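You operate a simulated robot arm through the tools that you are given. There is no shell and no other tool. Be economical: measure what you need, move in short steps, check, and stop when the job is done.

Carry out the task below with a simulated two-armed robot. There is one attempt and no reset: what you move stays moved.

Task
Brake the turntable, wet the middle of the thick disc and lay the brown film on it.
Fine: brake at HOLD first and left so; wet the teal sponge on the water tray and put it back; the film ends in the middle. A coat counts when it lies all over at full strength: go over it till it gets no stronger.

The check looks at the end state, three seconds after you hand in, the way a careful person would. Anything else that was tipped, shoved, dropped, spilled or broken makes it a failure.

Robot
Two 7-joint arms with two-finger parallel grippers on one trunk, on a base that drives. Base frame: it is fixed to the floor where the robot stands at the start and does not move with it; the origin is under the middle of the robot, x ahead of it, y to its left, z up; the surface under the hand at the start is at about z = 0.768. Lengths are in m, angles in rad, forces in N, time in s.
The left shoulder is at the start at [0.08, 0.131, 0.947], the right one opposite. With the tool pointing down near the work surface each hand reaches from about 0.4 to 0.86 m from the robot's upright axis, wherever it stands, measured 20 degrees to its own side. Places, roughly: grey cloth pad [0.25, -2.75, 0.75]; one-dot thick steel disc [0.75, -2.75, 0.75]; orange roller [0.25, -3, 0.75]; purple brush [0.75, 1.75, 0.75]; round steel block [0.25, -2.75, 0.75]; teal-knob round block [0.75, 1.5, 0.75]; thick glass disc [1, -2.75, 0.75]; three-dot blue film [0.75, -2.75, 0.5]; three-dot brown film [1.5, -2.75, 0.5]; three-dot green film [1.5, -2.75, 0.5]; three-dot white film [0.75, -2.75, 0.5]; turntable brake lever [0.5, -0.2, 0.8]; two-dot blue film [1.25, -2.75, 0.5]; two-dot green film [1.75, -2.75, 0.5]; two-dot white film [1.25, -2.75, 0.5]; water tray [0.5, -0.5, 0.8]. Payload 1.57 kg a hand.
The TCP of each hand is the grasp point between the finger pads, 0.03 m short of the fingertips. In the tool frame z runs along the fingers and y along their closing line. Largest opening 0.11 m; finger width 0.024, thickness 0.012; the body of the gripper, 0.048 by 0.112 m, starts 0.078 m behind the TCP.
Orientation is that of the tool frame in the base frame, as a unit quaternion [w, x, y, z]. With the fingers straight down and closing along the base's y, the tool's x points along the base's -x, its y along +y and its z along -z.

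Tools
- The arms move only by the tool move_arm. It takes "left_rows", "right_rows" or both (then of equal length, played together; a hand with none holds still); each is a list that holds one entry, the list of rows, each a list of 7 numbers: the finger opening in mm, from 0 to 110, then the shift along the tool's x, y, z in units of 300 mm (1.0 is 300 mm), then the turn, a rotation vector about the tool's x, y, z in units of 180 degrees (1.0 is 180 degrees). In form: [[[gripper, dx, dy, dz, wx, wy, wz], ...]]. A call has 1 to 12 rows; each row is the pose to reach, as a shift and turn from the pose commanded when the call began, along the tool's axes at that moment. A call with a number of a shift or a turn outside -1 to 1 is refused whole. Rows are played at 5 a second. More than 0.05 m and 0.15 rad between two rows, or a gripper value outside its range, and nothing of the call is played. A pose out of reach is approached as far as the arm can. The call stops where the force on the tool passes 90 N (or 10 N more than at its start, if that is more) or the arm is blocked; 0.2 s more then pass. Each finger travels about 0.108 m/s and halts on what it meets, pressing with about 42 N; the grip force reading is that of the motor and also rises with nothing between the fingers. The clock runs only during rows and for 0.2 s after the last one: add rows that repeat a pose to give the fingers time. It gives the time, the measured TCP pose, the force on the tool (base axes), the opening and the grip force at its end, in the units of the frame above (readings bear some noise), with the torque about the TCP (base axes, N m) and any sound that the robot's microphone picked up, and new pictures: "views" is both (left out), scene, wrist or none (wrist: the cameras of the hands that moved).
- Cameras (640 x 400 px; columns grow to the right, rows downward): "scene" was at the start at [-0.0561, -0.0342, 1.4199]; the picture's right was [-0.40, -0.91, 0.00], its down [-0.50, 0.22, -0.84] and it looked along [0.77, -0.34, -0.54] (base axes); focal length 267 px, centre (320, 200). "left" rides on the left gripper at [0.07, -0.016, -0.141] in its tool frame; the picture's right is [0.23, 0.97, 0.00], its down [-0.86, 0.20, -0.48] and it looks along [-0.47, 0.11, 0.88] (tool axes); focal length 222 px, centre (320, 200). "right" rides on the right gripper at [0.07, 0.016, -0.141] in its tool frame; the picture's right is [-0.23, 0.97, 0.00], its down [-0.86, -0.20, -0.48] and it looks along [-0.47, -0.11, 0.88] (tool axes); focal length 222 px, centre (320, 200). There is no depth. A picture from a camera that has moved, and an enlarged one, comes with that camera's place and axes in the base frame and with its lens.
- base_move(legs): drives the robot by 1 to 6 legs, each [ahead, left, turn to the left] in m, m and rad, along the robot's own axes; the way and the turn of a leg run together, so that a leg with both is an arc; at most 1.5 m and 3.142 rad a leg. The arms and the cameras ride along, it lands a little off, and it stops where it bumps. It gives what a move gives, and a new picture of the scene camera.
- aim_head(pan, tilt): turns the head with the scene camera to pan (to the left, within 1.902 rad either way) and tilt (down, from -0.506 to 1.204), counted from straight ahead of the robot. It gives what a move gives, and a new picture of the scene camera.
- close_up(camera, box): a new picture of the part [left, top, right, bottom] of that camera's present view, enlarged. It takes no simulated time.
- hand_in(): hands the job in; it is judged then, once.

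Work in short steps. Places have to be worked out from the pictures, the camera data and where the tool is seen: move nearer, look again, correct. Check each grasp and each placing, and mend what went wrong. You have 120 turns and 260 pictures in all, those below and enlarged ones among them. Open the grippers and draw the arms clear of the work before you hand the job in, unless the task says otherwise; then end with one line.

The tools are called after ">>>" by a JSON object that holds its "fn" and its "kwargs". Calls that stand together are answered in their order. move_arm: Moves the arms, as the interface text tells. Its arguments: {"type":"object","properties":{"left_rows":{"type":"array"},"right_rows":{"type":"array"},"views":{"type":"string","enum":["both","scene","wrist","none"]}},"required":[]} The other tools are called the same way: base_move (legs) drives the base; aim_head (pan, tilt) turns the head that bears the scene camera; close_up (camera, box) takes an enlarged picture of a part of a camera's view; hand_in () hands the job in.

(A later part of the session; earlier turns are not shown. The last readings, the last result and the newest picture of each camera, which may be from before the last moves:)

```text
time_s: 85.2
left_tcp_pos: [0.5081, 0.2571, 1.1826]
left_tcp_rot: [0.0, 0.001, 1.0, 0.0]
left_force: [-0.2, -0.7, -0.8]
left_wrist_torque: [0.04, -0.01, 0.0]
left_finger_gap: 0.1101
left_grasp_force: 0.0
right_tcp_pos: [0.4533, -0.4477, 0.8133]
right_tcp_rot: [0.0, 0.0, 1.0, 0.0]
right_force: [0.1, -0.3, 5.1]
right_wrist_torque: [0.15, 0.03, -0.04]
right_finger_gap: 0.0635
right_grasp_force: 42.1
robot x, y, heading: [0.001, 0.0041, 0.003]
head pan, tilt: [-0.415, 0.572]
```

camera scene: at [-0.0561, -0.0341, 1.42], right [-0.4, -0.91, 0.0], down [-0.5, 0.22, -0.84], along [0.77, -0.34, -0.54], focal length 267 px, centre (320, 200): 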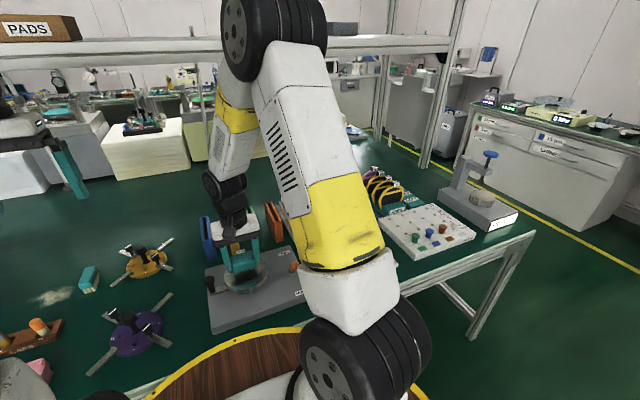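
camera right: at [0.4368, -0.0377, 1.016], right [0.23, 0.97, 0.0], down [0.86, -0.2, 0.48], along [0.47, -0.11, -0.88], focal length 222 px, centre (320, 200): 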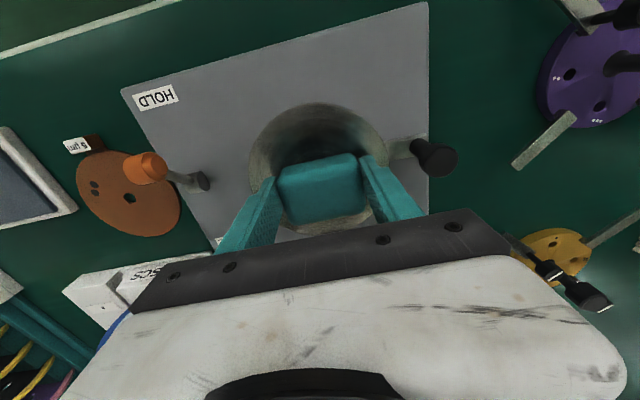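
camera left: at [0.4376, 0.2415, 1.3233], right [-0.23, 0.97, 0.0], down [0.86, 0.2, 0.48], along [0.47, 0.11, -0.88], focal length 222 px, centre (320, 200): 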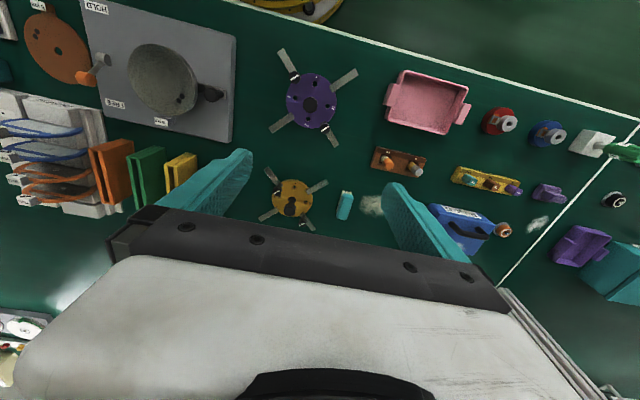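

Contact. Regrip 8–9 mm higher, press briefly to soak, then carry to the disc.

>>> {"fn": "move_arm", "kwargs": {"right_rows": [[[40, 0, 0, 0.002, 0, 0, 0], [75, 0, 0, 0.0, 0, 0, 0], [75, 0, 0, -0.013, 0, 0, 0], [75, 0, 0, -0.028, 0, 0, 0], [60, 0, 0, -0.028, 0, 0, 0], [40, 0, 0, -0.028, 0, 0, 0], [40, 0, 0, -0.028, 0, 0, 0], [40, 0, 0, -0.024, 0, 0, 0], [40, 0, 0, -0.024, 0, 0, 0], [40, 0, 0, -0.024, 0, 0, 0]]], "views": "none"}}

>>> {"fn": "move_arm", "kwargs": {"right_rows": [[[40, 0, 0, -0.12, 0, 0, 0], [40, 0, 0, -0.27, 0, 0, 0], [40, 0, 0, -0.4, 0, 0, 0], [40, -0.02, 0.15, -0.4, 0, 0, 0], [40, -0.05, 0.3, -0.4, 0, 0, 0], [40, -0.1, 0.45, -0.4, 0, 0, 0], [40, -0.15, 0.6, -0.4, 0, 0, 0], [40, -0.18, 0.75, -0.4, 0, 0, 0], [40, -0.18, 0.9, -0.4, 0, 0, 0], [40, -0.18, 1.0, -0.4, 0, 0, 0]]], "views": "none"}}

>>> {"fn": "move_arm", "kwargs": {"right_rows": [[[40, 0, 0.16, 0, 0, 0, 0], [40, 0, 0.31, 0, 0, 0, 0], [40, 0, 0.31, 0.1, 0, 0, 0], [40, 0, 0.31, 0.19, 0, 0, 0], [40, 0, 0.31, 0.205, 0, 0, 0], [40, 0, 0.31, 0.205, 0, 0, 0]]], "views": "none"}}

```text
time_s: 87.4
left_tcp_pos: [0.5071, 0.2582, 1.1836]
left_tcp_rot: [0.0, 0.0, 1.0, 0.0]
left_force: [-0.7, -0.5, 0.1]
left_wrist_torque: [0.03, 0.01, 0.0]
left_finger_gap: 0.11
left_grasp_force: 0.0
right_tcp_pos: [0.4541, -0.447, 0.8219]
right_tcp_rot: [0.001, 0.0, 1.0, -0.001]
right_force: [-3.2, 3.8, 20.5]
right_wrist_torque: [0.22, 0.02, 0.08]
right_finger_gap: 0.0635
right_grasp_force: 41.8
robot x, y, heading: [-0.0014, 0.0033, 0.003]
head pan, tilt: [-0.415, 0.572]
```

```text
time_s: 89.6
left_tcp_pos: [0.5087, 0.2578, 1.183]
left_tcp_rot: [0.0, -0.001, 1.0, 0.0]
left_force: [0.1, -0.3, -0.4]
left_wrist_torque: [0.0, 0.01, 0.04]
left_finger_gap: 0.1097
left_grasp_force: 0.1
right_tcp_pos: [0.5064, -0.146, 0.9395]
right_tcp_rot: [0.001, 0.0, 1.0, 0.0]
right_force: [0.0, 0.4, -0.1]
right_wrist_torque: [0.01, 0.01, -0.01]
right_finger_gap: 0.0636
right_grasp_force: 41.7
robot x, y, heading: [0.0, -0.0003, -0.002]
head pan, tilt: [-0.415, 0.572]
```

```text
time_s: 91.0
left_tcp_pos: [0.5075, 0.2563, 1.184]
left_tcp_rot: [0.0, 0.0, 1.0, 0.0]
left_force: [0.1, -0.5, 0.4]
left_wrist_torque: [-0.03, -0.04, -0.03]
left_finger_gap: 0.11
left_grasp_force: 0.1
right_tcp_pos: [0.504, -0.0547, 0.8793]
right_tcp_rot: [0.0, 0.0, 1.0, 0.0]
right_force: [0.0, -0.4, 0.1]
right_wrist_torque: [-0.01, -0.02, 0.01]
right_finger_gap: 0.0638
right_grasp_force: 41.7
robot x, y, heading: [0.0039, 0.0003, -0.0]
head pan, tilt: [-0.415, 0.572]
```

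About 4 mm above contact; I lower and begin quadrants strokes with slow lowering.

>>> {"fn": "move_arm", "kwargs": {"right_rows": [[[40, -0.01, 0, 0.01, 0, 0, 0], [40, -0.01, 0, 0.015, 0, 0, 0], [40, -0.01, 0, 0.015, 0, 0, 0]]], "views": "none"}}

```text
time_s: 91.8
left_tcp_pos: [0.5079, 0.2581, 1.1836]
left_tcp_rot: [0.0, 0.0, 1.0, 0.0]
left_force: [-0.2, 0.9, 0.0]
left_wrist_torque: [0.02, 0.03, 0.01]
left_finger_gap: 0.1099
left_grasp_force: 0.1
right_tcp_pos: [0.5082, -0.0552, 0.8764]
right_tcp_rot: [0.001, 0.0, 1.0, 0.0]
right_force: [-3.0, -0.9, 25.5]
right_wrist_torque: [-0.1, 0.15, -0.03]
right_finger_gap: 0.0637
right_grasp_force: 41.6
robot x, y, heading: [-0.0011, 0.0019, -0.001]
head pan, tilt: [-0.415, 0.572]
```

25 N contact. I stroke the outer lanes, lowering slowly.

>>> {"fn": "move_arm", "kwargs": {"right_rows": [[[40, 0.07, -0.07, 0.0005, 0, 0, 0], [40, -0.07, -0.07, 0.001, 0, 0, 0], [40, 0.07, -0.07, 0.002, 0, 0, 0], [40, -0.07, -0.07, 0.003, 0, 0, 0], [40, 0.07, -0.07, 0.004, 0, 0, 0], [40, 0.07, 0.07, 0.005, 0, 0, 0], [40, -0.07, 0.07, 0.006, 0, 0, 0], [40, 0.07, 0.07, 0.007, 0, 0, 0], [40, -0.07, 0.07, 0.008, 0, 0, 0], [40, 0.07, 0.07, 0.009, 0, 0, 0], [40, 0, 0, 0.009, 0, 0, 0]]], "views": "none"}}

>>> {"fn": "move_arm", "kwargs": {"right_rows": [[[40, 0.07, -0.07, 0.001, 0, 0, 0], [40, 0.07, 0.07, 0.002, 0, 0, 0], [40, 0.07, -0.07, 0.003, 0, 0, 0], [40, 0.07, 0.07, 0.004, 0, 0, 0], [40, 0, 0.07, 0.005, 0, 0, 0], [40, -0.07, 0.07, 0.006, 0, 0, 0], [40, -0.07, -0.07, 0.007, 0, 0, 0], [40, -0.07, 0.07, 0.008, 0, 0, 0], [40, -0.07, -0.07, 0.009, 0, 0, 0], [40, 0, -0.07, 0.01, 0, 0, 0], [40, 0, 0, 0.01, 0, 0, 0]]], "views": "none"}}

>>> {"fn": "move_arm", "kwargs": {"right_rows": [[[40, 0, 0, -0.1, 0, 0, 0], [40, -0.05, -0.12, -0.18, 0, 0, 0], [40, -0.05, -0.28, -0.22, 0, 0, 0], [40, -0.05, -0.42, -0.22, 0, 0, 0]]], "views": "none"}}

>>> {"fn": "close_up", "kwargs": {"camera": "right", "box": [376, 46, 504, 172]}}

```text
time_s: 94.2
left_tcp_pos: [0.508, 0.2587, 1.185]
left_tcp_rot: [0.0, 0.0, 1.0, 0.0]
left_force: [1.0, -0.1, 0.0]
left_wrist_torque: [-0.03, 0.01, 0.02]
left_finger_gap: 0.11
left_grasp_force: 0.1
right_tcp_pos: [0.5108, -0.0558, 0.872]
right_tcp_rot: [0.0, -0.001, 1.0, 0.001]
right_force: [-4.7, 2.4, 15.0]
right_wrist_torque: [0.13, 0.19, 0.01]
right_finger_gap: 0.0636
right_grasp_force: 42.5
robot x, y, heading: [0.0003, -0.0009, -0.003]
head pan, tilt: [-0.415, 0.572]
```

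```text
time_s: 96.6
left_tcp_pos: [0.5075, 0.2564, 1.1835]
left_tcp_rot: [-0.001, 0.001, 1.0, -0.001]
left_force: [-0.3, 0.0, -0.3]
left_wrist_torque: [0.01, 0.0, 0.01]
left_finger_gap: 0.1097
left_grasp_force: 0.1
right_tcp_pos: [0.5108, -0.0623, 0.8685]
right_tcp_rot: [0.0, 0.003, 1.0, -0.001]
right_force: [3.9, -23.3, 55.6]
right_wrist_torque: [-0.76, -0.26, -0.13]
right_finger_gap: 0.0641
right_grasp_force: 42.0
robot x, y, heading: [0.0053, -0.0031, 0.002]
head pan, tilt: [-0.415, 0.572]
```

```text
time_s: 97.6
left_tcp_pos: [0.5079, 0.2578, 1.1838]
left_tcp_rot: [0.0, 0.0, 1.0, 0.0]
left_force: [0.9, 0.8, 0.1]
left_wrist_torque: [-0.02, -0.02, 0.0]
left_finger_gap: 0.1099
left_grasp_force: 0.0
right_tcp_pos: [0.5262, -0.1774, 0.9336]
right_tcp_rot: [0.0, 0.0, 1.0, -0.001]
right_force: [0.3, 0.4, 1.2]
right_wrist_torque: [-0.02, 0.01, 0.01]
right_finger_gap: 0.0635
right_grasp_force: 42.1
robot x, y, heading: [0.0017, 0.0023, 0.002]
head pan, tilt: [-0.415, 0.572]
```

```text
3.17 times, centred on (440, 109) of right
camera zoom: at [0.4549, -0.1607, 1.0755], right [0.23, 0.97, 0.0], down [0.86, -0.2, 0.48], along [0.47, -0.11, -0.88], focal length 705 px, centre (-61, 489)
```

zoom: 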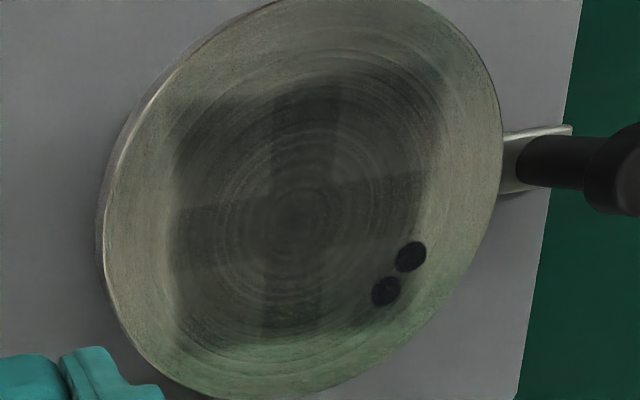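

The coat strengthened but the central cross still shows. I return, regrip on the disc, and dwell on each quadrant.

>>> {"fn": "move_arm", "kwargs": {"right_rows": [[[40, 0.02, 0.15, 0, 0, 0, 0], [40, 0.05, 0.3, 0.04, 0, 0, 0], [40, 0.05, 0.41, 0.1, 0, 0, 0], [40, 0.05, 0.41, 0.2, 0, 0, 0], [40, 0.05, 0.41, 0.217, 0, 0, 0], [75, 0.05, 0.41, 0.215, 0, 0, 0], [75, 0.05, 0.41, 0.205, 0, 0, 0], [75, 0.05, 0.41, 0.189, 0, 0, 0], [60, 0.05, 0.41, 0.189, 0, 0, 0], [40, 0.05, 0.41, 0.189, 0, 0, 0], [40, 0.05, 0.41, 0.189, 0, 0, 0], [40, 0.05, 0.41, 0.193, 0, 0, 0]]], "views": "wrist"}}

```text
time_s: 100.2
left_tcp_pos: [0.5071, 0.2576, 1.1827]
left_tcp_rot: [0.0, 0.0, 1.0, 0.001]
left_force: [-0.1, -0.2, 0.2]
left_wrist_torque: [0.03, -0.01, 0.0]
left_finger_gap: 0.1099
left_grasp_force: 0.1
right_tcp_pos: [0.5104, -0.0577, 0.8777]
right_tcp_rot: [0.0, 0.0, 1.0, 0.0]
right_force: [-2.1, -0.1, 11.7]
right_wrist_torque: [0.02, 0.08, 0.03]
right_finger_gap: 0.0633
right_grasp_force: 41.6
robot x, y, heading: [-0.0011, -0.0002, 0.003]
head pan, tilt: [-0.415, 0.572]
camera right: at [0.4395, -0.0413, 1.0188], right [0.23, 0.97, 0.0], down [0.85, -0.2, 0.48], along [0.47, -0.11, -0.88], focal length 222 px, centre (320, 200)
```

right: 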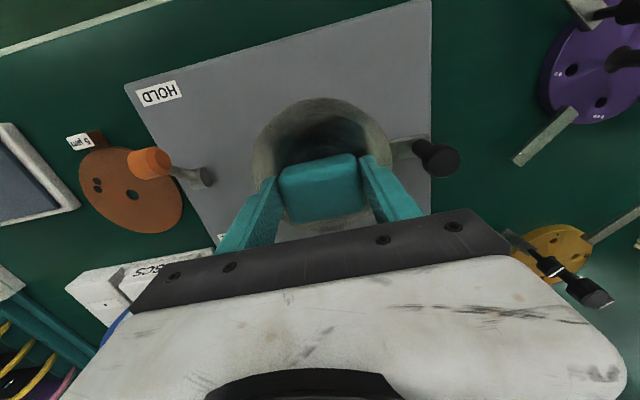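

In contact. Slow strokes along the two outer lanes, then the front and back lanes.

>>> {"fn": "move_arm", "kwargs": {"right_rows": [[[40, 0.078, -0.061, 0.001, 0, 0, 0], [40, 0.043, -0.061, 0.002, 0, 0, 0], [40, 0.008, -0.061, 0.002, 0, 0, 0], [40, -0.027, -0.061, 0.003, 0, 0, 0], [40, -0.062, -0.061, 0.003, 0, 0, 0], [40, -0.062, 0.079, 0.004, 0, 0, 0], [40, -0.027, 0.079, 0.005, 0, 0, 0], [40, 0.008, 0.079, 0.005, 0, 0, 0], [40, 0.043, 0.079, 0.006, 0, 0, 0], [40, 0.078, 0.079, 0.006, 0, 0, 0], [40, 0.043, 0.079, 0.007, 0, 0, 0], [40, -0.027, 0.079, 0.008, 0, 0, 0]]], "views": "none"}}

>>> {"fn": "move_arm", "kwargs": {"right_rows": [[[40, -0.035, 0, 0.001, 0, 0, 0], [40, -0.035, -0.07, 0.002, 0, 0, 0], [40, -0.035, -0.14, 0.002, 0, 0, 0], [40, 0.035, -0.14, 0.003, 0, 0, 0], [40, 0.105, -0.14, 0.003, 0, 0, 0], [40, 0.105, -0.105, 0.004, 0, 0, 0], [40, 0.105, -0.07, 0.004, 0, 0, 0], [40, 0.105, -0.035, 0.005, 0, 0, 0], [40, 0.105, 0.0, 0.005, 0, 0, 0], [40, 0.07, 0, 0.006, 0, 0, 0], [40, 0.035, 0, 0.006, 0, 0, 0], [40, 0.035, -0.07, 0.006, 0, 0, 0]]], "views": "none"}}

>>> {"fn": "move_arm", "kwargs": {"right_rows": [[[40, 0, 0, -0.1, 0, 0, 0], [40, -0.05, -0.12, -0.18, 0, 0, 0], [40, -0.05, -0.28, -0.22, 0, 0, 0], [40, -0.05, -0.42, -0.22, 0, 0, 0]]], "views": "none"}}

>>> {"fn": "close_up", "kwargs": {"camera": "right", "box": [376, 46, 504, 172]}}

```text
time_s: 102.8
left_tcp_pos: [0.507, 0.2569, 1.1843]
left_tcp_rot: [0.002, 0.0, 1.0, 0.0]
left_force: [0.6, -0.1, -0.7]
left_wrist_torque: [-0.01, -0.02, 0.0]
left_finger_gap: 0.1102
left_grasp_force: 0.0
right_tcp_pos: [0.5148, -0.0348, 0.8752]
right_tcp_rot: [-0.001, 0.0, 1.0, 0.001]
right_force: [-20.3, 1.8, 48.1]
right_wrist_torque: [0.04, 0.56, -0.2]
right_finger_gap: 0.0637
right_grasp_force: 41.8
robot x, y, heading: [0.0018, 0.0001, 0.001]
head pan, tilt: [-0.415, 0.572]
```

```text
time_s: 105.4
left_tcp_pos: [0.5072, 0.2588, 1.1844]
left_tcp_rot: [0.0, 0.0, 1.0, 0.0]
left_force: [0.1, 0.4, -0.4]
left_wrist_torque: [-0.07, 0.01, -0.04]
left_finger_gap: 0.1098
left_grasp_force: 0.1
right_tcp_pos: [0.5094, -0.054, 0.8735]
right_tcp_rot: [0.002, -0.001, 1.0, 0.0]
right_force: [2.2, 7.2, 19.2]
right_wrist_torque: [0.24, 0.12, 0.0]
right_finger_gap: 0.0638
right_grasp_force: 42.3
robot x, y, heading: [0.001, 0.0022, -0.001]
head pan, tilt: [-0.415, 0.572]
```

```text
time_s: 106.4
left_tcp_pos: [0.5081, 0.2578, 1.1837]
left_tcp_rot: [0.0, 0.0, 1.0, 0.0]
left_force: [0.5, 0.0, 0.3]
left_wrist_torque: [-0.05, -0.03, -0.01]
left_finger_gap: 0.1101
left_grasp_force: 0.0
right_tcp_pos: [0.5207, -0.1785, 0.9406]
right_tcp_rot: [0.0, 0.0, 1.0, 0.0]
right_force: [0.2, 0.5, 0.1]
right_wrist_torque: [-0.04, -0.01, -0.04]
right_finger_gap: 0.0638
right_grasp_force: 42.6
robot x, y, heading: [-0.0018, 0.0024, 0.003]
head pan, tilt: [-0.415, 0.572]
```

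```text
3.17 times, centred on (440, 109) of right
camera zoom: at [0.4504, -0.1613, 1.0819], right [0.23, 0.97, 0.0], down [0.86, -0.2, 0.48], along [0.47, -0.11, -0.88], focal length 705 px, centre (-61, 489)
```

zoom: 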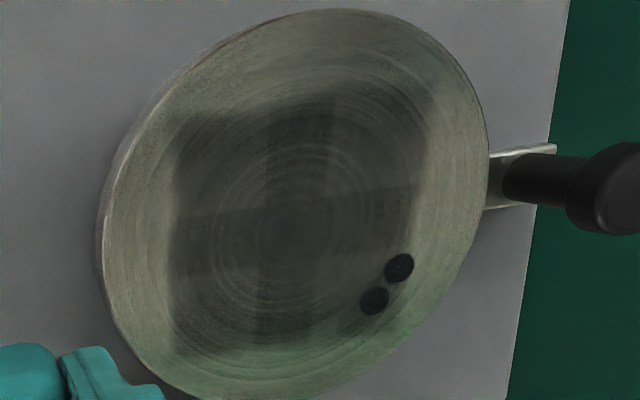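

The sides have nearly caught up and the core gains no more. One more all-over session should saturate it.

>>> {"fn": "move_arm", "kwargs": {"right_rows": [[[40, 0.02, 0.15, 0, 0, 0, 0], [40, 0.05, 0.3, 0.04, 0, 0, 0], [40, 0.05, 0.42, 0.1, 0, 0, 0], [40, 0.05, 0.42, 0.2, 0, 0, 0], [40, 0.05, 0.42, 0.225, 0, 0, 0], [40, 0.05, 0.42, 0.225, 0, 0, 0]]], "views": "none"}}

```text
time_s: 107.8
left_tcp_pos: [0.5072, 0.2578, 1.1845]
left_tcp_rot: [0.002, -0.001, 1.0, 0.0]
left_force: [-0.3, -1.1, 0.4]
left_wrist_torque: [0.0, -0.02, 0.0]
left_finger_gap: 0.1101
left_grasp_force: 0.2
right_tcp_pos: [0.5067, -0.0548, 0.8742]
right_tcp_rot: [0.002, 0.0, 1.0, 0.0]
right_force: [-8.1, -2.7, 46.5]
right_wrist_torque: [-0.22, 0.39, -0.03]
right_finger_gap: 0.0634
right_grasp_force: 41.9
robot x, y, heading: [-0.0007, -0.003, -0.001]
head pan, tilt: [-0.415, 0.572]
```

Contact at 46 N; I run slow strokes along the outer lanes and around.

>>> {"fn": "move_arm", "kwargs": {"right_rows": [[[40, 0.07, -0.07, -0.001, 0, 0, 0], [40, 0.035, -0.07, -0.001, 0, 0, 0], [40, 0, -0.07, 0, 0, 0, 0], [40, -0.035, -0.07, 0, 0, 0, 0], [40, -0.07, -0.07, 0.001, 0, 0, 0], [40, -0.07, 0, 0.001, 0, 0, 0], [40, -0.07, 0.07, 0.002, 0, 0, 0], [40, -0.035, 0.07, 0.002, 0, 0, 0], [40, 0, 0.07, 0.003, 0, 0, 0], [40, 0.035, 0.07, 0.003, 0, 0, 0], [40, 0.07, 0.07, 0.004, 0, 0, 0], [40, 0.07, 0, 0.004, 0, 0, 0]]], "views": "none"}}

>>> {"fn": "move_arm", "kwargs": {"right_rows": [[[40, 0, -0.07, 0.001, 0, 0, 0], [40, -0.07, -0.07, 0.001, 0, 0, 0], [40, -0.14, -0.07, 0.002, 0, 0, 0], [40, -0.14, 0, 0.002, 0, 0, 0], [40, -0.14, 0.07, 0.003, 0, 0, 0], [40, -0.07, 0.07, 0.003, 0, 0, 0], [40, 0, 0.07, 0.004, 0, 0, 0], [40, -0.035, 0.035, 0.004, 0, 0, 0], [40, -0.035, -0.035, 0.005, 0, 0, 0], [40, -0.1, -0.035, 0.005, 0, 0, 0], [40, -0.1, 0.035, 0.006, 0, 0, 0], [40, -0.07, 0, 0.006, 0, 0, 0]]], "views": "none"}}

>>> {"fn": "move_arm", "kwargs": {"right_rows": [[[40, 0, 0, -0.1, 0, 0, 0], [40, -0.05, -0.12, -0.18, 0, 0, 0], [40, -0.05, -0.28, -0.22, 0, 0, 0], [40, -0.05, -0.42, -0.22, 0, 0, 0]]], "views": "none"}}

>>> {"fn": "close_up", "kwargs": {"camera": "right", "box": [376, 46, 504, 172]}}

```text
time_s: 110.4
left_tcp_pos: [0.5072, 0.2588, 1.1836]
left_tcp_rot: [0.0, 0.0, 1.0, 0.001]
left_force: [-0.9, 0.8, -0.2]
left_wrist_torque: [-0.02, -0.02, -0.02]
left_finger_gap: 0.1096
left_grasp_force: 0.1
right_tcp_pos: [0.4867, -0.0506, 0.8716]
right_tcp_rot: [0.002, -0.003, 1.0, 0.0]
right_force: [0.8, 21.0, 50.8]
right_wrist_torque: [0.78, -0.29, 0.32]
right_finger_gap: 0.0637
right_grasp_force: 42.0
robot x, y, heading: [-0.003, 0.0018, 0.003]
head pan, tilt: [-0.415, 0.572]
```

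```text
time_s: 113.0
left_tcp_pos: [0.5089, 0.2581, 1.1835]
left_tcp_rot: [0.0, 0.0, 1.0, 0.0]
left_force: [0.7, -0.5, 0.3]
left_wrist_torque: [-0.02, 0.03, 0.0]
left_finger_gap: 0.1098
left_grasp_force: 0.1
right_tcp_pos: [0.5078, -0.0517, 0.8673]
right_tcp_rot: [0.003, 0.0, 1.0, 0.001]
right_force: [8.2, 6.9, 23.9]
right_wrist_torque: [-0.23, -0.08, 0.09]
right_finger_gap: 0.0637
right_grasp_force: 42.5
robot x, y, heading: [0.0006, 0.001, -0.0]
head pan, tilt: [-0.415, 0.572]
```

```text
time_s: 114.0
left_tcp_pos: [0.5082, 0.2575, 1.185]
left_tcp_rot: [-0.001, 0.0, 1.0, 0.001]
left_force: [-0.4, 0.3, -0.4]
left_wrist_torque: [-0.01, 0.01, -0.02]
left_finger_gap: 0.1101
left_grasp_force: 0.0
right_tcp_pos: [0.5207, -0.1794, 0.9348]
right_tcp_rot: [-0.001, 0.0, 1.0, 0.0]
right_force: [0.2, 0.0, -0.4]
right_wrist_torque: [-0.05, -0.03, 0.01]
right_finger_gap: 0.0636
right_grasp_force: 42.0
robot x, y, heading: [0.0006, 0.0031, -0.002]
head pan, tilt: [-0.415, 0.572]
```

```text
3.17 times, centred on (440, 109) of right
camera zoom: at [0.4502, -0.1632, 1.0762], right [0.23, 0.97, 0.0], down [0.86, -0.2, 0.48], along [0.47, -0.11, -0.88], focal length 705 px, centre (-61, 489)
```

zoom: 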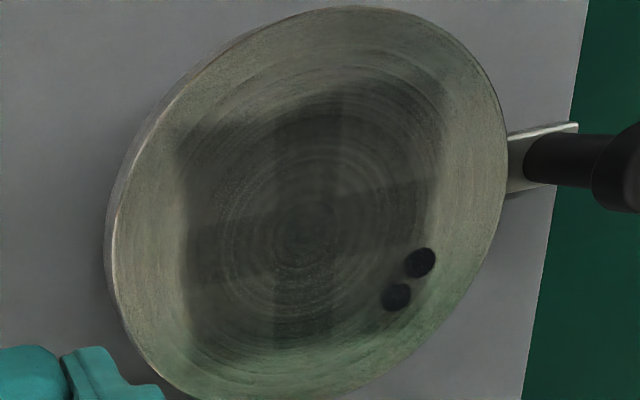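

Change is small now, and the sponge may be nearly dry. I'll re-wet and regrip again in one batch.

>>> {"fn": "move_arm", "kwargs": {"right_rows": [[[40, 0.04, -0.15, 0, 0, 0, 0], [40, 0.08, -0.3, 0, 0, 0, 0], [40, 0.12, -0.45, 0, 0, 0, 0], [40, 0.16, -0.6, 0, 0, 0, 0], [40, 0.2, -0.75, 0, 0, 0, 0], [40, 0.225, -0.9, 0, 0, 0, 0], [40, 0.225, -0.9, 0.15, 0, 0, 0], [40, 0.225, -0.9, 0.3, 0, 0, 0], [40, 0.225, -0.9, 0.38, 0, 0, 0], [40, 0.225, -0.9, 0.395, 0, 0, 0], [40, 0.225, -0.9, 0.403, 0, 0, 0], [40, 0.225, -0.9, 0.403, 0, 0, 0]]], "views": "none"}}

```text
time_s: 116.6
left_tcp_pos: [0.5076, 0.2582, 1.1843]
left_tcp_rot: [0.0, 0.0, 1.0, 0.0]
left_force: [0.9, 0.7, -0.4]
left_wrist_torque: [0.01, -0.03, -0.01]
left_finger_gap: 0.1101
left_grasp_force: 0.1
right_tcp_pos: [0.4556, -0.4528, 0.815]
right_tcp_rot: [0.0, 0.0, 1.0, 0.0]
right_force: [0.0, 0.5, 0.2]
right_wrist_torque: [0.01, -0.03, 0.02]
right_finger_gap: 0.0635
right_grasp_force: 41.9
robot x, y, heading: [-0.0048, 0.0012, -0.005]
head pan, tilt: [-0.415, 0.572]
```

Just above; press 2 mm, soak, regrip 8 mm higher and press again.

>>> {"fn": "move_arm", "kwargs": {"right_rows": [[[40, 0, 0, 0.004, 0, 0, 0], [40, 0, 0, 0.008, 0, 0, 0], [40, 0, 0, 0.008, 0, 0, 0], [75, 0, 0, 0.005, 0, 0, 0], [75, 0, 0, -0.008, 0, 0, 0], [75, 0, 0, -0.022, 0, 0, 0], [60, 0, 0, -0.022, 0, 0, 0], [40, 0, 0, -0.022, 0, 0, 0], [40, 0, 0, -0.022, 0, 0, 0], [40, 0, 0, -0.018, 0, 0, 0], [40, 0, 0, -0.018, 0, 0, 0], [40, 0, 0, -0.018, 0, 0, 0]]], "views": "none"}}

>>> {"fn": "move_arm", "kwargs": {"right_rows": [[[40, 0, 0, -0.12, 0, 0, 0], [40, 0, 0, -0.27, 0, 0, 0], [40, 0, 0, -0.4, 0, 0, 0], [40, -0.02, 0.15, -0.4, 0, 0, 0], [40, -0.05, 0.3, -0.4, 0, 0, 0], [40, -0.1, 0.45, -0.4, 0, 0, 0], [40, -0.15, 0.6, -0.4, 0, 0, 0], [40, -0.175, 0.75, -0.4, 0, 0, 0], [40, -0.175, 0.9, -0.4, 0, 0, 0], [40, -0.175, 1.0, -0.4, 0, 0, 0]]], "views": "none"}}

>>> {"fn": "move_arm", "kwargs": {"right_rows": [[[40, 0, 0.16, 0, 0, 0, 0], [40, 0, 0.32, 0, 0, 0, 0], [40, 0, 0.32, 0.1, 0, 0, 0], [40, 0, 0.32, 0.19, 0, 0, 0], [40, 0, 0.32, 0.205, 0, 0, 0], [40, 0, 0.32, 0.205, 0, 0, 0]]], "views": "none"}}

```text
time_s: 119.2
left_tcp_pos: [0.5079, 0.2589, 1.1839]
left_tcp_rot: [0.0, 0.001, 1.0, -0.001]
left_force: [-0.3, 0.3, 0.5]
left_wrist_torque: [-0.02, -0.02, 0.0]
left_finger_gap: 0.1101
left_grasp_force: 0.0
right_tcp_pos: [0.4551, -0.4522, 0.8191]
right_tcp_rot: [0.001, 0.0, 1.0, -0.001]
right_force: [0.8, 0.4, 20.0]
right_wrist_torque: [0.18, 0.0, 0.0]
right_finger_gap: 0.0637
right_grasp_force: 42.5
robot x, y, heading: [-0.0011, 0.0012, -0.0]
head pan, tilt: [-0.415, 0.572]
```

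```text
time_s: 121.4
left_tcp_pos: [0.5085, 0.2572, 1.1839]
left_tcp_rot: [-0.001, 0.0, 1.0, 0.0]
left_force: [0.3, -0.6, 0.7]
left_wrist_torque: [0.03, -0.03, -0.03]
left_finger_gap: 0.1099
left_grasp_force: 0.0
right_tcp_pos: [0.5116, -0.1503, 0.94]
right_tcp_rot: [0.0, 0.0, 1.0, 0.0]
right_force: [0.4, 0.1, -0.2]
right_wrist_torque: [0.01, 0.0, -0.01]
right_finger_gap: 0.0636
right_grasp_force: 41.8
robot x, y, heading: [-0.0013, -0.0035, 0.001]
head pan, tilt: [-0.415, 0.572]
```

```text
time_s: 122.8
left_tcp_pos: [0.5083, 0.2578, 1.1838]
left_tcp_rot: [0.0, 0.0, 1.0, 0.0]
left_force: [-0.3, -1.0, 0.3]
left_wrist_torque: [0.0, 0.01, -0.02]
left_finger_gap: 0.11
left_grasp_force: 0.1
right_tcp_pos: [0.5063, -0.0577, 0.8764]
right_tcp_rot: [0.0, 0.0, 1.0, 0.0]
right_force: [-0.5, -0.1, -0.9]
right_wrist_torque: [-0.02, -0.01, 0.01]
right_finger_gap: 0.0636
right_grasp_force: 41.6
robot x, y, heading: [-0.0016, -0.0023, -0.002]
head pan, tilt: [-0.415, 0.572]
```

About 3 mm above contact. I lower and repeat the slow outer-lane strokes, then look.

>>> {"fn": "move_arm", "kwargs": {"right_rows": [[[40, 0, 0, 0.008, 0, 0, 0], [40, 0.07, -0.065, 0.013, 0, 0, 0], [40, 0.035, -0.065, 0.014, 0, 0, 0], [40, 0, -0.065, 0.014, 0, 0, 0], [40, -0.035, -0.065, 0.015, 0, 0, 0], [40, -0.07, -0.065, 0.015, 0, 0, 0], [40, -0.07, 0.075, 0.016, 0, 0, 0], [40, -0.035, 0.075, 0.016, 0, 0, 0], [40, 0, 0.075, 0.017, 0, 0, 0], [40, 0.035, 0.075, 0.017, 0, 0, 0], [40, 0.07, 0.075, 0.018, 0, 0, 0], [40, 0.0, 0.075, 0.018, 0, 0, 0]]], "views": "none"}}

>>> {"fn": "move_arm", "kwargs": {"right_rows": [[[40, -0.07, 0, 0.001, 0, 0, 0], [40, -0.07, -0.07, 0.001, 0, 0, 0], [40, -0.07, -0.14, 0.002, 0, 0, 0], [40, -0.035, -0.14, 0.002, 0, 0, 0], [40, 0, -0.14, 0.003, 0, 0, 0], [40, 0.035, -0.14, 0.003, 0, 0, 0], [40, 0.07, -0.14, 0.004, 0, 0, 0], [40, 0.07, -0.07, 0.004, 0, 0, 0], [40, 0.07, 0, 0.005, 0, 0, 0], [40, 0.035, 0, 0.005, 0, 0, 0], [40, 0.0, 0, 0.006, 0, 0, 0], [40, 0, -0.07, 0.006, 0, 0, 0]]], "views": "none"}}

>>> {"fn": "move_arm", "kwargs": {"right_rows": [[[40, 0, 0, -0.1, 0, 0, 0], [40, -0.05, -0.12, -0.18, 0, 0, 0], [40, -0.05, -0.28, -0.22, 0, 0, 0], [40, -0.05, -0.42, -0.22, 0, 0, 0]]], "views": "none"}}

>>> {"fn": "close_up", "kwargs": {"camera": "right", "box": [376, 46, 504, 172]}}

```text
time_s: 125.4
left_tcp_pos: [0.5059, 0.2574, 1.1842]
left_tcp_rot: [0.0, 0.0, 1.0, -0.001]
left_force: [0.9, -0.9, 0.0]
left_wrist_torque: [0.0, -0.01, -0.01]
left_finger_gap: 0.1099
left_grasp_force: 0.0
right_tcp_pos: [0.5052, -0.0314, 0.8719]
right_tcp_rot: [-0.001, 0.0, 1.0, 0.0]
right_force: [-18.9, 1.2, 46.8]
right_wrist_torque: [-0.07, 0.56, -0.23]
right_finger_gap: 0.0635
right_grasp_force: 42.5
robot x, y, heading: [-0.0043, -0.0036, -0.001]
head pan, tilt: [-0.415, 0.572]
```

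```text
time_s: 128.0
left_tcp_pos: [0.5077, 0.2587, 1.1835]
left_tcp_rot: [0.0, 0.001, 1.0, -0.001]
left_force: [0.3, 0.1, -0.5]
left_wrist_torque: [-0.01, 0.0, -0.02]
left_finger_gap: 0.1101
left_grasp_force: 0.1
right_tcp_pos: [0.5086, -0.0524, 0.8694]
right_tcp_rot: [0.002, -0.001, 1.0, 0.001]
right_force: [2.2, 8.5, 20.7]
right_wrist_torque: [0.23, 0.26, -0.15]
right_finger_gap: 0.0634
right_grasp_force: 42.3
robot x, y, heading: [0.0008, 0.0018, -0.0]
head pan, tilt: [-0.415, 0.572]
```

```text
time_s: 129.0
left_tcp_pos: [0.508, 0.2581, 1.1835]
left_tcp_rot: [0.0, 0.0, 1.0, 0.0]
left_force: [0.3, 0.1, -0.5]
left_wrist_torque: [-0.02, 0.02, 0.01]
left_finger_gap: 0.1101
left_grasp_force: 0.1
right_tcp_pos: [0.5223, -0.1777, 0.9352]
right_tcp_rot: [0.0, -0.001, 1.0, 0.0]
right_force: [0.6, 0.1, -0.7]
right_wrist_torque: [-0.01, 0.03, -0.01]
right_finger_gap: 0.0634
right_grasp_force: 41.9
robot x, y, heading: [0.0047, -0.0016, 0.004]
head pan, tilt: [-0.415, 0.572]
```

```text
3.17 times, centred on (440, 109) of right
camera zoom: at [0.4517, -0.1609, 1.0769], right [0.23, 0.97, 0.0], down [0.86, -0.2, 0.48], along [0.47, -0.11, -0.88], focal length 705 px, centre (-61, 489)
```

zoom: 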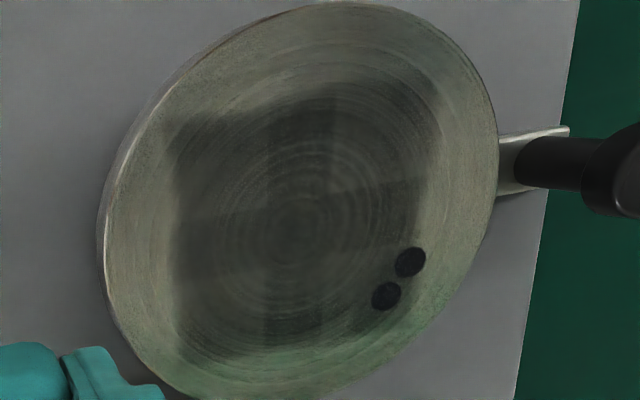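

The coat is even now, so it is saturated. I carry the sponge back to its place at (0.572,-0.45) and lower to near the table.

>>> {"fn": "move_arm", "kwargs": {"right_rows": [[[40, 0, -0.15, -0.02, 0, 0, 0], [40, 0, -0.3, -0.02, 0, 0, 0], [40, 0, -0.45, -0.02, 0, 0, 0], [40, 0, -0.6, -0.02, 0, 0, 0], [40, 0, -0.75, -0.02, 0, 0, 0], [40, 0, -0.9, -0.02, 0, 0, 0], [40, -0.161, -0.904, -0.02, 0, 0, 0], [40, -0.161, -0.904, 0.1, 0, 0, 0], [40, -0.161, -0.904, 0.25, 0, 0, 0], [40, -0.161, -0.904, 0.38, 0, 0, 0], [40, -0.161, -0.904, 0.41, 0, 0, 0]]], "views": "wrist"}}

```text
time_s: 131.4
left_tcp_pos: [0.5063, 0.2583, 1.1837]
left_tcp_rot: [0.0, 0.001, 1.0, 0.001]
left_force: [0.5, 0.6, -1.1]
left_wrist_torque: [0.01, 0.01, -0.02]
left_finger_gap: 0.11
left_grasp_force: 0.1
right_tcp_pos: [0.5715, -0.4531, 0.814]
right_tcp_rot: [0.0, 0.0, 1.0, 0.0]
right_force: [-0.4, -0.2, -0.2]
right_wrist_torque: [-0.05, -0.01, 0.02]
right_finger_gap: 0.0637
right_grasp_force: 41.5
robot x, y, heading: [-0.0017, 0.0009, 0.001]
head pan, tilt: [-0.415, 0.572]
camera right: at [0.5012, -0.4356, 0.9556], right [0.23, 0.97, 0.0], down [0.86, -0.2, 0.48], along [0.47, -0.11, -0.88], focal length 222 px, centre (320, 200)
```

right: 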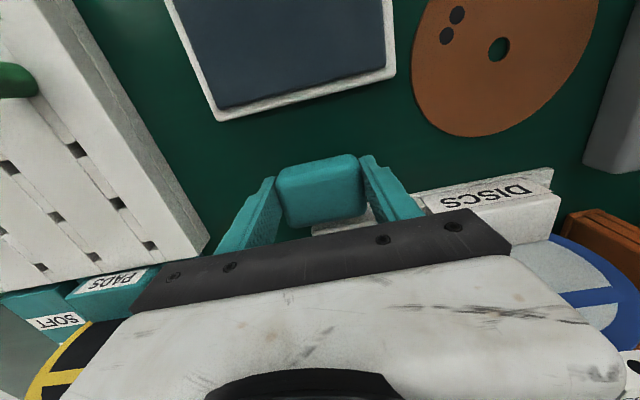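

Over its place (same view as at pick-up). I lower in small steps to touch the table.

>>> {"fn": "move_arm", "kwargs": {"right_rows": [[[40, 0, 0.008, 0.012, 0, 0, 0], [40, 0, 0.008, 0.022, 0, 0, 0], [40, 0, 0.008, 0.03, 0, 0, 0], [40, 0, 0.008, 0.036, 0, 0, 0], [40, 0, 0.008, 0.036, 0, 0, 0]]], "views": "none"}}

```text
time_s: 132.6
left_tcp_pos: [0.5083, 0.2589, 1.1838]
left_tcp_rot: [0.0, 0.0, 1.0, 0.0]
left_force: [-0.2, -0.1, 0.0]
left_wrist_torque: [-0.03, 0.0, 0.0]
left_finger_gap: 0.11
left_grasp_force: 0.0
right_tcp_pos: [0.5707, -0.4491, 0.8018]
right_tcp_rot: [0.0, 0.0, 1.0, 0.001]
right_force: [0.4, -0.4, -1.2]
right_wrist_torque: [0.0, 0.01, -0.01]
right_finger_gap: 0.0637
right_grasp_force: 41.6
robot x, y, heading: [0.0012, 0.0008, 0.002]
head pan, tilt: [-0.415, 0.572]
```

Still no contact; 1.5 mm more, then open and lift.

>>> {"fn": "move_arm", "kwargs": {"right_rows": [[[40, 0, 0, 0.003, 0, 0, 0], [40, 0, 0, 0.005, 0, 0, 0], [60, 0, 0, 0.004, 0, 0, 0], [80, 0, 0, 0.002, 0, 0, 0], [95, 0, 0, 0, 0, 0, 0], [95, 0, 0, -0.1, 0, 0, 0], [95, 0, 0, -0.25, 0, 0, 0], [95, 0, 0, -0.4, 0, 0, 0]]], "views": "wrist"}}

```text
time_s: 134.4
left_tcp_pos: [0.5077, 0.2575, 1.1831]
left_tcp_rot: [0.0, 0.0, 1.0, 0.0]
left_force: [0.2, -0.8, -0.9]
left_wrist_torque: [0.01, 0.01, -0.03]
left_finger_gap: 0.1099
left_grasp_force: 0.1
right_tcp_pos: [0.5668, -0.4513, 0.922]
right_tcp_rot: [0.0, 0.0, 1.0, 0.0]
right_force: [0.0, 0.4, -0.8]
right_wrist_torque: [0.0, 0.03, -0.01]
right_finger_gap: 0.0948
right_grasp_force: 0.0
robot x, y, heading: [-0.0006, -0.0017, -0.002]
head pan, tilt: [-0.415, 0.572]
camera right: at [0.497, -0.4344, 1.0632], right [0.23, 0.97, 0.0], down [0.86, -0.2, 0.48], along [0.47, -0.11, -0.88], focal length 222 px, centre (320, 200)
```

right: 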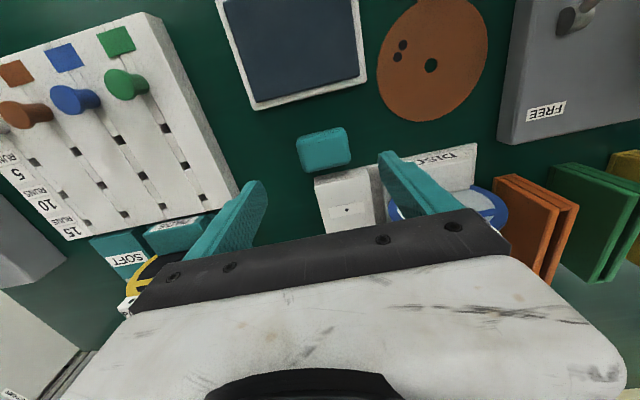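

The sponge lies in its original place. Now I move to inspect the film's tab from nearby.

>>> {"fn": "move_arm", "kwargs": {"right_rows": [[[95, 0.1, 0, 0, 0, 0, 0], [95, 0.2, 0.1, 0, 0, 0, 0], [95, 0.3, 0.2, 0, 0, 0, 0], [95, 0.4, 0.3, 0, 0, 0, 0], [95, 0.43, 0.4, 0, 0, 0, 0], [95, 0.43, 0.5, 0, 0, 0, 0]]], "views": "wrist"}}

>>> {"fn": "close_up", "kwargs": {"camera": "right", "box": [230, 60, 430, 200]}}

```text
time_s: 135.8
left_tcp_pos: [0.509, 0.2568, 1.1836]
left_tcp_rot: [0.0, 0.0, 1.0, 0.0]
left_force: [-0.6, 0.9, 0.9]
left_wrist_torque: [0.08, 0.0, 0.0]
left_finger_gap: 0.1102
left_grasp_force: 0.0
right_tcp_pos: [0.4413, -0.2982, 0.9209]
right_tcp_rot: [0.0, 0.0, 1.0, 0.0]
right_force: [-0.9, -1.5, -0.5]
right_wrist_torque: [-0.01, -0.01, 0.0]
right_finger_gap: 0.0946
right_grasp_force: 0.0
robot x, y, heading: [0.0012, 0.0006, 0.002]
head pan, tilt: [-0.415, 0.572]
camera right: at [0.3702, -0.2815, 1.0639], right [0.23, 0.97, 0.0], down [0.85, -0.2, 0.48], along [0.47, -0.11, -0.88], focal length 222 px, centre (320, 200)
```

right: 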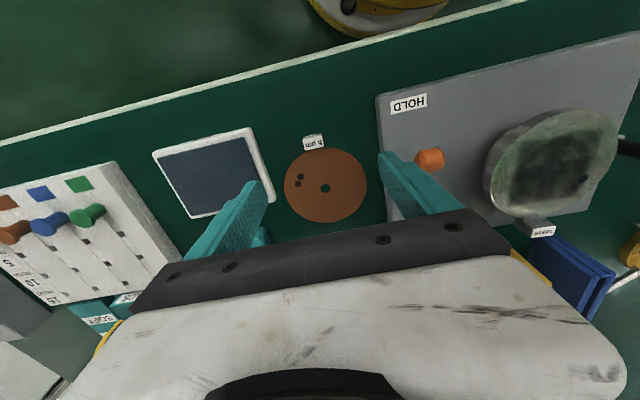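

```text
2.86 times, centred on (330, 130) of right
camera zoom: at [0.3702, -0.2815, 1.0639], right [0.23, 0.97, 0.0], down [0.85, -0.2, 0.48], along [0.47, -0.11, -0.88], focal length 635 px, centre (291, 400)
```

zoom: 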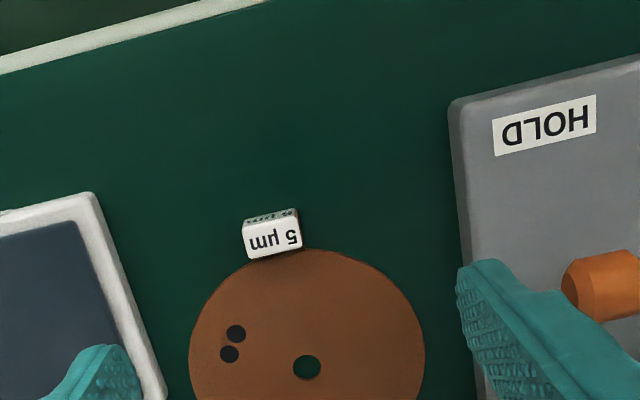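

The film's tab is a small block (≈25 mm wide) at about (0.440,-0.306), with the film centre at (0.510,-0.306). I go down over the tab with the fingers at 60 mm, to z≈0.84.

>>> {"fn": "move_arm", "kwargs": {"right_rows": [[[80, 0.01, -0.02, 0.1, 0, 0, 0], [60, 0.012, -0.027, 0.2, 0, 0, 0], [60, 0.012, -0.027, 0.27, 0, 0, 0]]], "views": "wrist"}}

>>> {"fn": "close_up", "kwargs": {"camera": "right", "box": [200, 60, 440, 230]}}

```text
time_s: 136.6
left_tcp_pos: [0.5083, 0.2567, 1.1832]
left_tcp_rot: [0.0, 0.0, 1.0, 0.0]
left_force: [0.3, 0.5, 0.3]
left_wrist_torque: [0.01, 0.01, -0.03]
left_finger_gap: 0.1099
left_grasp_force: 0.1
right_tcp_pos: [0.4365, -0.3082, 0.8415]
right_tcp_rot: [0.0, 0.0, 1.0, 0.0]
right_force: [0.5, 0.3, 0.3]
right_wrist_torque: [0.03, -0.02, -0.02]
right_finger_gap: 0.06
right_grasp_force: 0.0
robot x, y, heading: [-0.0007, 0.0008, -0.0]
head pan, tilt: [-0.415, 0.572]
camera right: at [0.3658, -0.292, 0.9831], right [0.23, 0.97, 0.0], down [0.85, -0.2, 0.48], along [0.47, -0.11, -0.88], focal length 222 px, centre (320, 200)
```

right: 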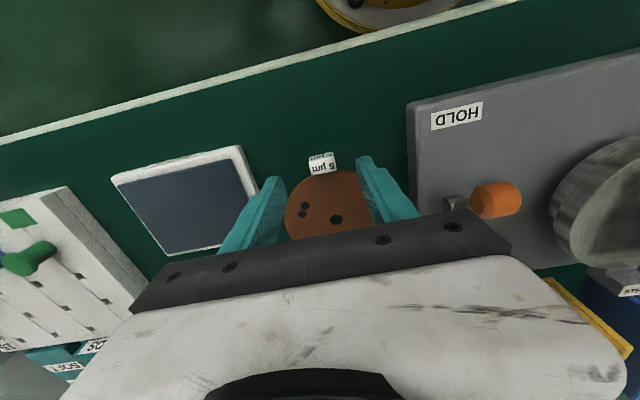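

```text
2.35 times, centred on (320, 145) of right
camera zoom: at [0.3658, -0.292, 0.9831], right [0.23, 0.97, 0.0], down [0.85, -0.2, 0.48], along [0.47, -0.11, -0.88], focal length 523 px, centre (320, 329)
```

zoom: 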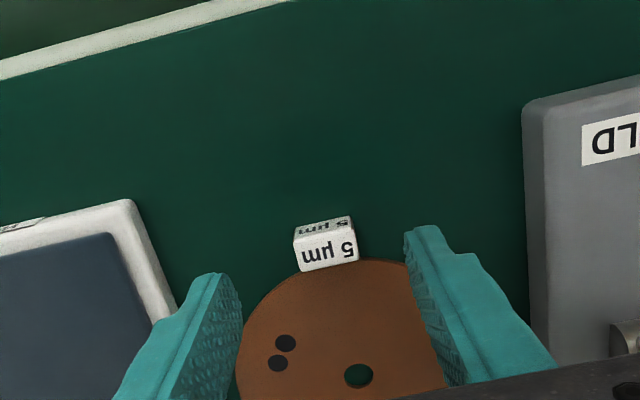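

The tab spans x≈0.430–0.443, y≈-0.306, top z≈0.787. I lower to TCP z≈0.801 and close on it.

>>> {"fn": "move_arm", "kwargs": {"right_rows": [[[50, 0, 0.006, 0.08, 0, 0, 0], [50, 0, 0.006, 0.135, 0, 0, 0], [30, 0, 0.006, 0.135, 0, 0, 0], [10, 0, 0.006, 0.135, 0, 0, 0], [10, 0, 0.006, 0.135, 0, 0, 0]]], "views": "wrist"}}

```text
time_s: 137.8
left_tcp_pos: [0.5065, 0.258, 1.1846]
left_tcp_rot: [0.001, -0.001, 1.0, 0.0]
left_force: [0.3, -0.5, -0.8]
left_wrist_torque: [0.01, 0.01, 0.0]
left_finger_gap: 0.1099
left_grasp_force: 0.2
right_tcp_pos: [0.4383, -0.3049, 0.7998]
right_tcp_rot: [0.001, 0.0, 1.0, -0.001]
right_force: [0.0, 0.9, -0.3]
right_wrist_torque: [0.05, 0.03, -0.01]
right_finger_gap: 0.0247
right_grasp_force: 36.7
robot x, y, heading: [0.0004, 0.0004, -0.002]
head pan, tilt: [-0.415, 0.572]
camera right: at [0.3677, -0.2883, 0.9414], right [0.23, 0.97, 0.0], down [0.86, -0.2, 0.48], along [0.47, -0.11, -0.88], focal length 222 px, centre (320, 200)
```

right: 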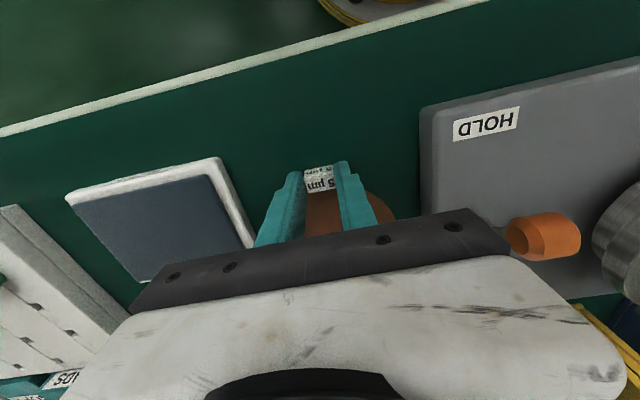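

The tab is held at 24.7 mm. I lift it gently and check.

>>> {"fn": "move_arm", "kwargs": {"right_rows": [[[10, 0, 0, -0.03, 0, 0, 0], [10, 0, 0, -0.12, 0, 0, 0], [10, 0, 0, -0.25, 0, 0, 0], [10, 0, 0, -0.4, 0, 0, 0], [10, 0, 0, -0.5, 0, 0, 0]]]}}

```text
time_s: 139.0
left_tcp_pos: [0.5089, 0.257, 1.1824]
left_tcp_rot: [0.0, -0.001, 1.0, -0.001]
left_force: [0.1, -0.2, -0.2]
left_wrist_torque: [0.03, 0.03, 0.04]
left_finger_gap: 0.1099
left_grasp_force: 0.0
right_tcp_pos: [0.4373, -0.3018, 0.9497]
right_tcp_rot: [0.0, 0.001, 1.0, 0.0]
right_force: [0.9, 0.4, 0.1]
right_wrist_torque: [0.0, 0.02, -0.02]
right_finger_gap: 0.0249
right_grasp_force: 36.3
robot x, y, heading: [0.0051, -0.001, -0.002]
head pan, tilt: [-0.415, 0.572]
camera scene: at [-0.0559, -0.0342, 1.42], right [-0.4, -0.91, 0.0], down [-0.5, 0.22, -0.84], along [0.77, -0.34, -0.54], focal length 267 px, centre (320, 200)
camera right: at [0.3677, -0.2866, 1.0908], right [0.23, 0.97, 0.0], down [0.86, -0.2, 0.48], along [0.47, -0.11, -0.88], focal length 222 px, centre (320, 200)
```

scene: 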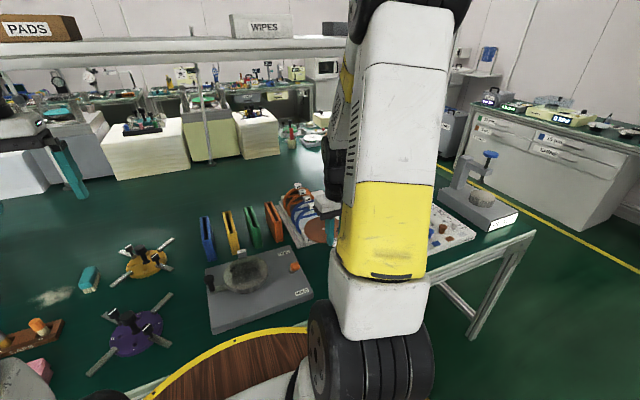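
right: 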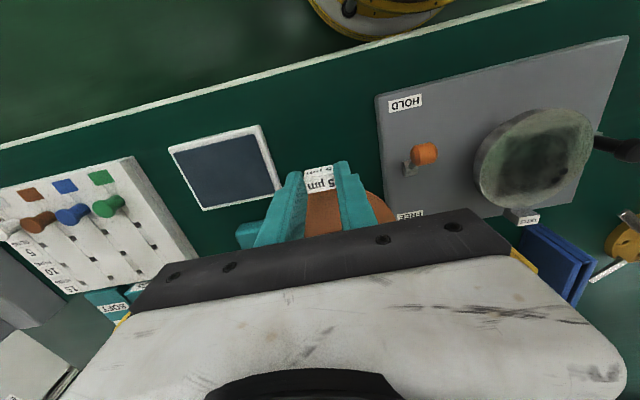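

The film is held level. I shift it by (-3, +251) mm to sit over the disc centre (0.507,-0.055), then lower to about 2 cm above.

>>> {"fn": "move_arm", "kwargs": {"right_rows": [[[10, 0, 0.14, 0, 0, 0, 0], [10, 0, 0.28, 0, 0, 0, 0], [10, 0, 0.42, 0, 0, 0, 0], [10, 0.005, 0.56, 0, 0, 0, 0], [10, 0.008, 0.7, 0, 0, 0, 0], [10, 0.011, 0.838, 0, 0, 0, 0], [10, 0.011, 0.838, 0.1, 0, 0, 0], [10, 0.011, 0.838, 0.2, 0, 0, 0], [10, 0.011, 0.838, 0.2, 0, 0, 0]]]}}

>>> {"fn": "close_up", "kwargs": {"camera": "scene", "box": [180, 220, 340, 320]}}

>>> {"fn": "close_up", "kwargs": {"camera": "right", "box": [220, 80, 440, 230]}}

```text
time_s: 141.0
left_tcp_pos: [0.5089, 0.2564, 1.1842]
left_tcp_rot: [0.001, 0.0, 1.0, 0.0]
left_force: [-0.2, 0.2, -0.2]
left_wrist_torque: [0.0, 0.03, -0.04]
left_finger_gap: 0.1101
left_grasp_force: 0.1
right_tcp_pos: [0.4346, -0.0536, 0.8899]
right_tcp_rot: [0.0, 0.0, 1.0, -0.001]
right_force: [-0.6, 0.7, 0.0]
right_wrist_torque: [0.03, 0.02, 0.01]
right_finger_gap: 0.0248
right_grasp_force: 36.3
robot x, y, heading: [-0.0018, -0.001, 0.001]
head pan, tilt: [-0.415, 0.572]
camera scene: at [-0.0562, -0.0341, 1.4199], right [-0.4, -0.91, 0.0], down [-0.5, 0.22, -0.84], along [0.77, -0.34, -0.54], focal length 267 px, centre (320, 200)
camera right: at [0.3638, -0.0364, 1.0324], right [0.23, 0.97, 0.0], down [0.86, -0.2, 0.48], along [0.47, -0.11, -0.88], focal length 222 px, centre (320, 200)
```

scene: 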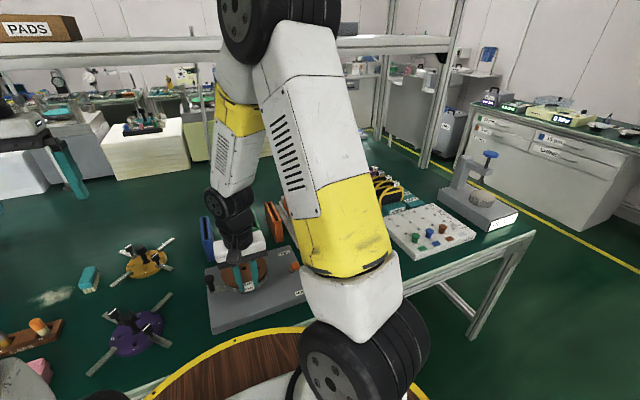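
right: 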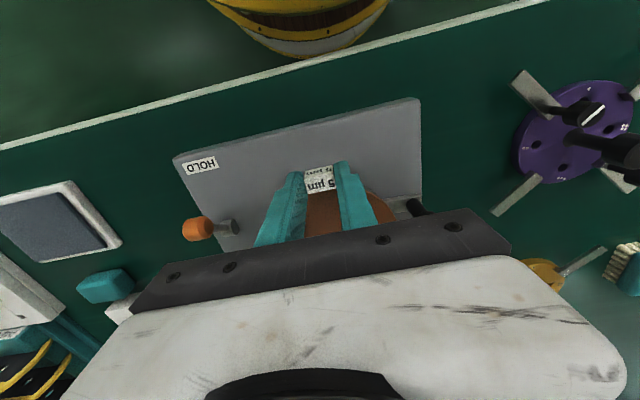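

```text
4.00 times, centred on (260, 270) of scene
camera zoom: at [-0.0562, -0.0341, 1.4199], right [-0.4, -0.91, 0.0], down [-0.5, 0.22, -0.84], along [0.77, -0.34, -0.54], focal length 1069 px, centre (560, -80)
```

zoom: 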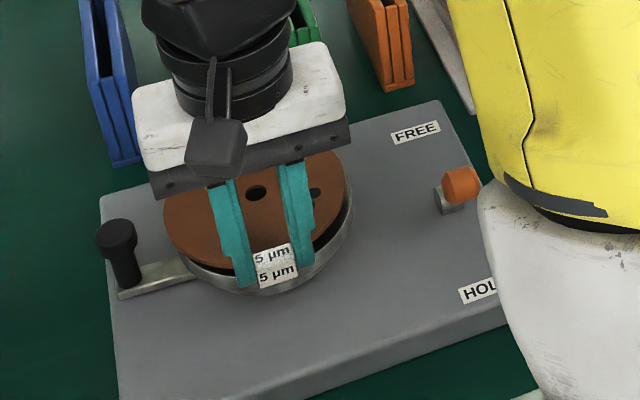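

```text
2.67 times, centred on (330, 155) of right
camera zoom: at [0.3638, -0.0364, 1.0324], right [0.23, 0.97, 0.0], down [0.86, -0.2, 0.48], along [0.47, -0.11, -0.88], focal length 592 px, centre (293, 320)
```

zoom: 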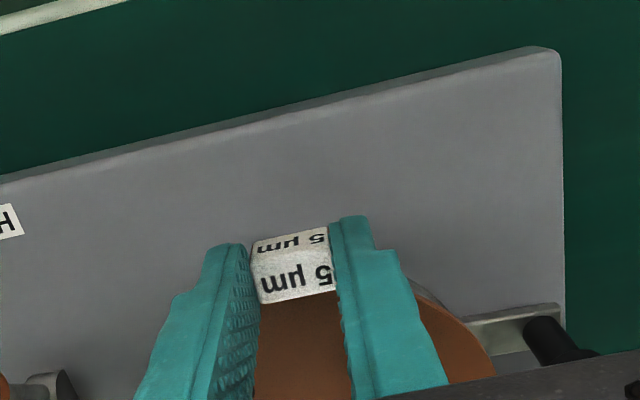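

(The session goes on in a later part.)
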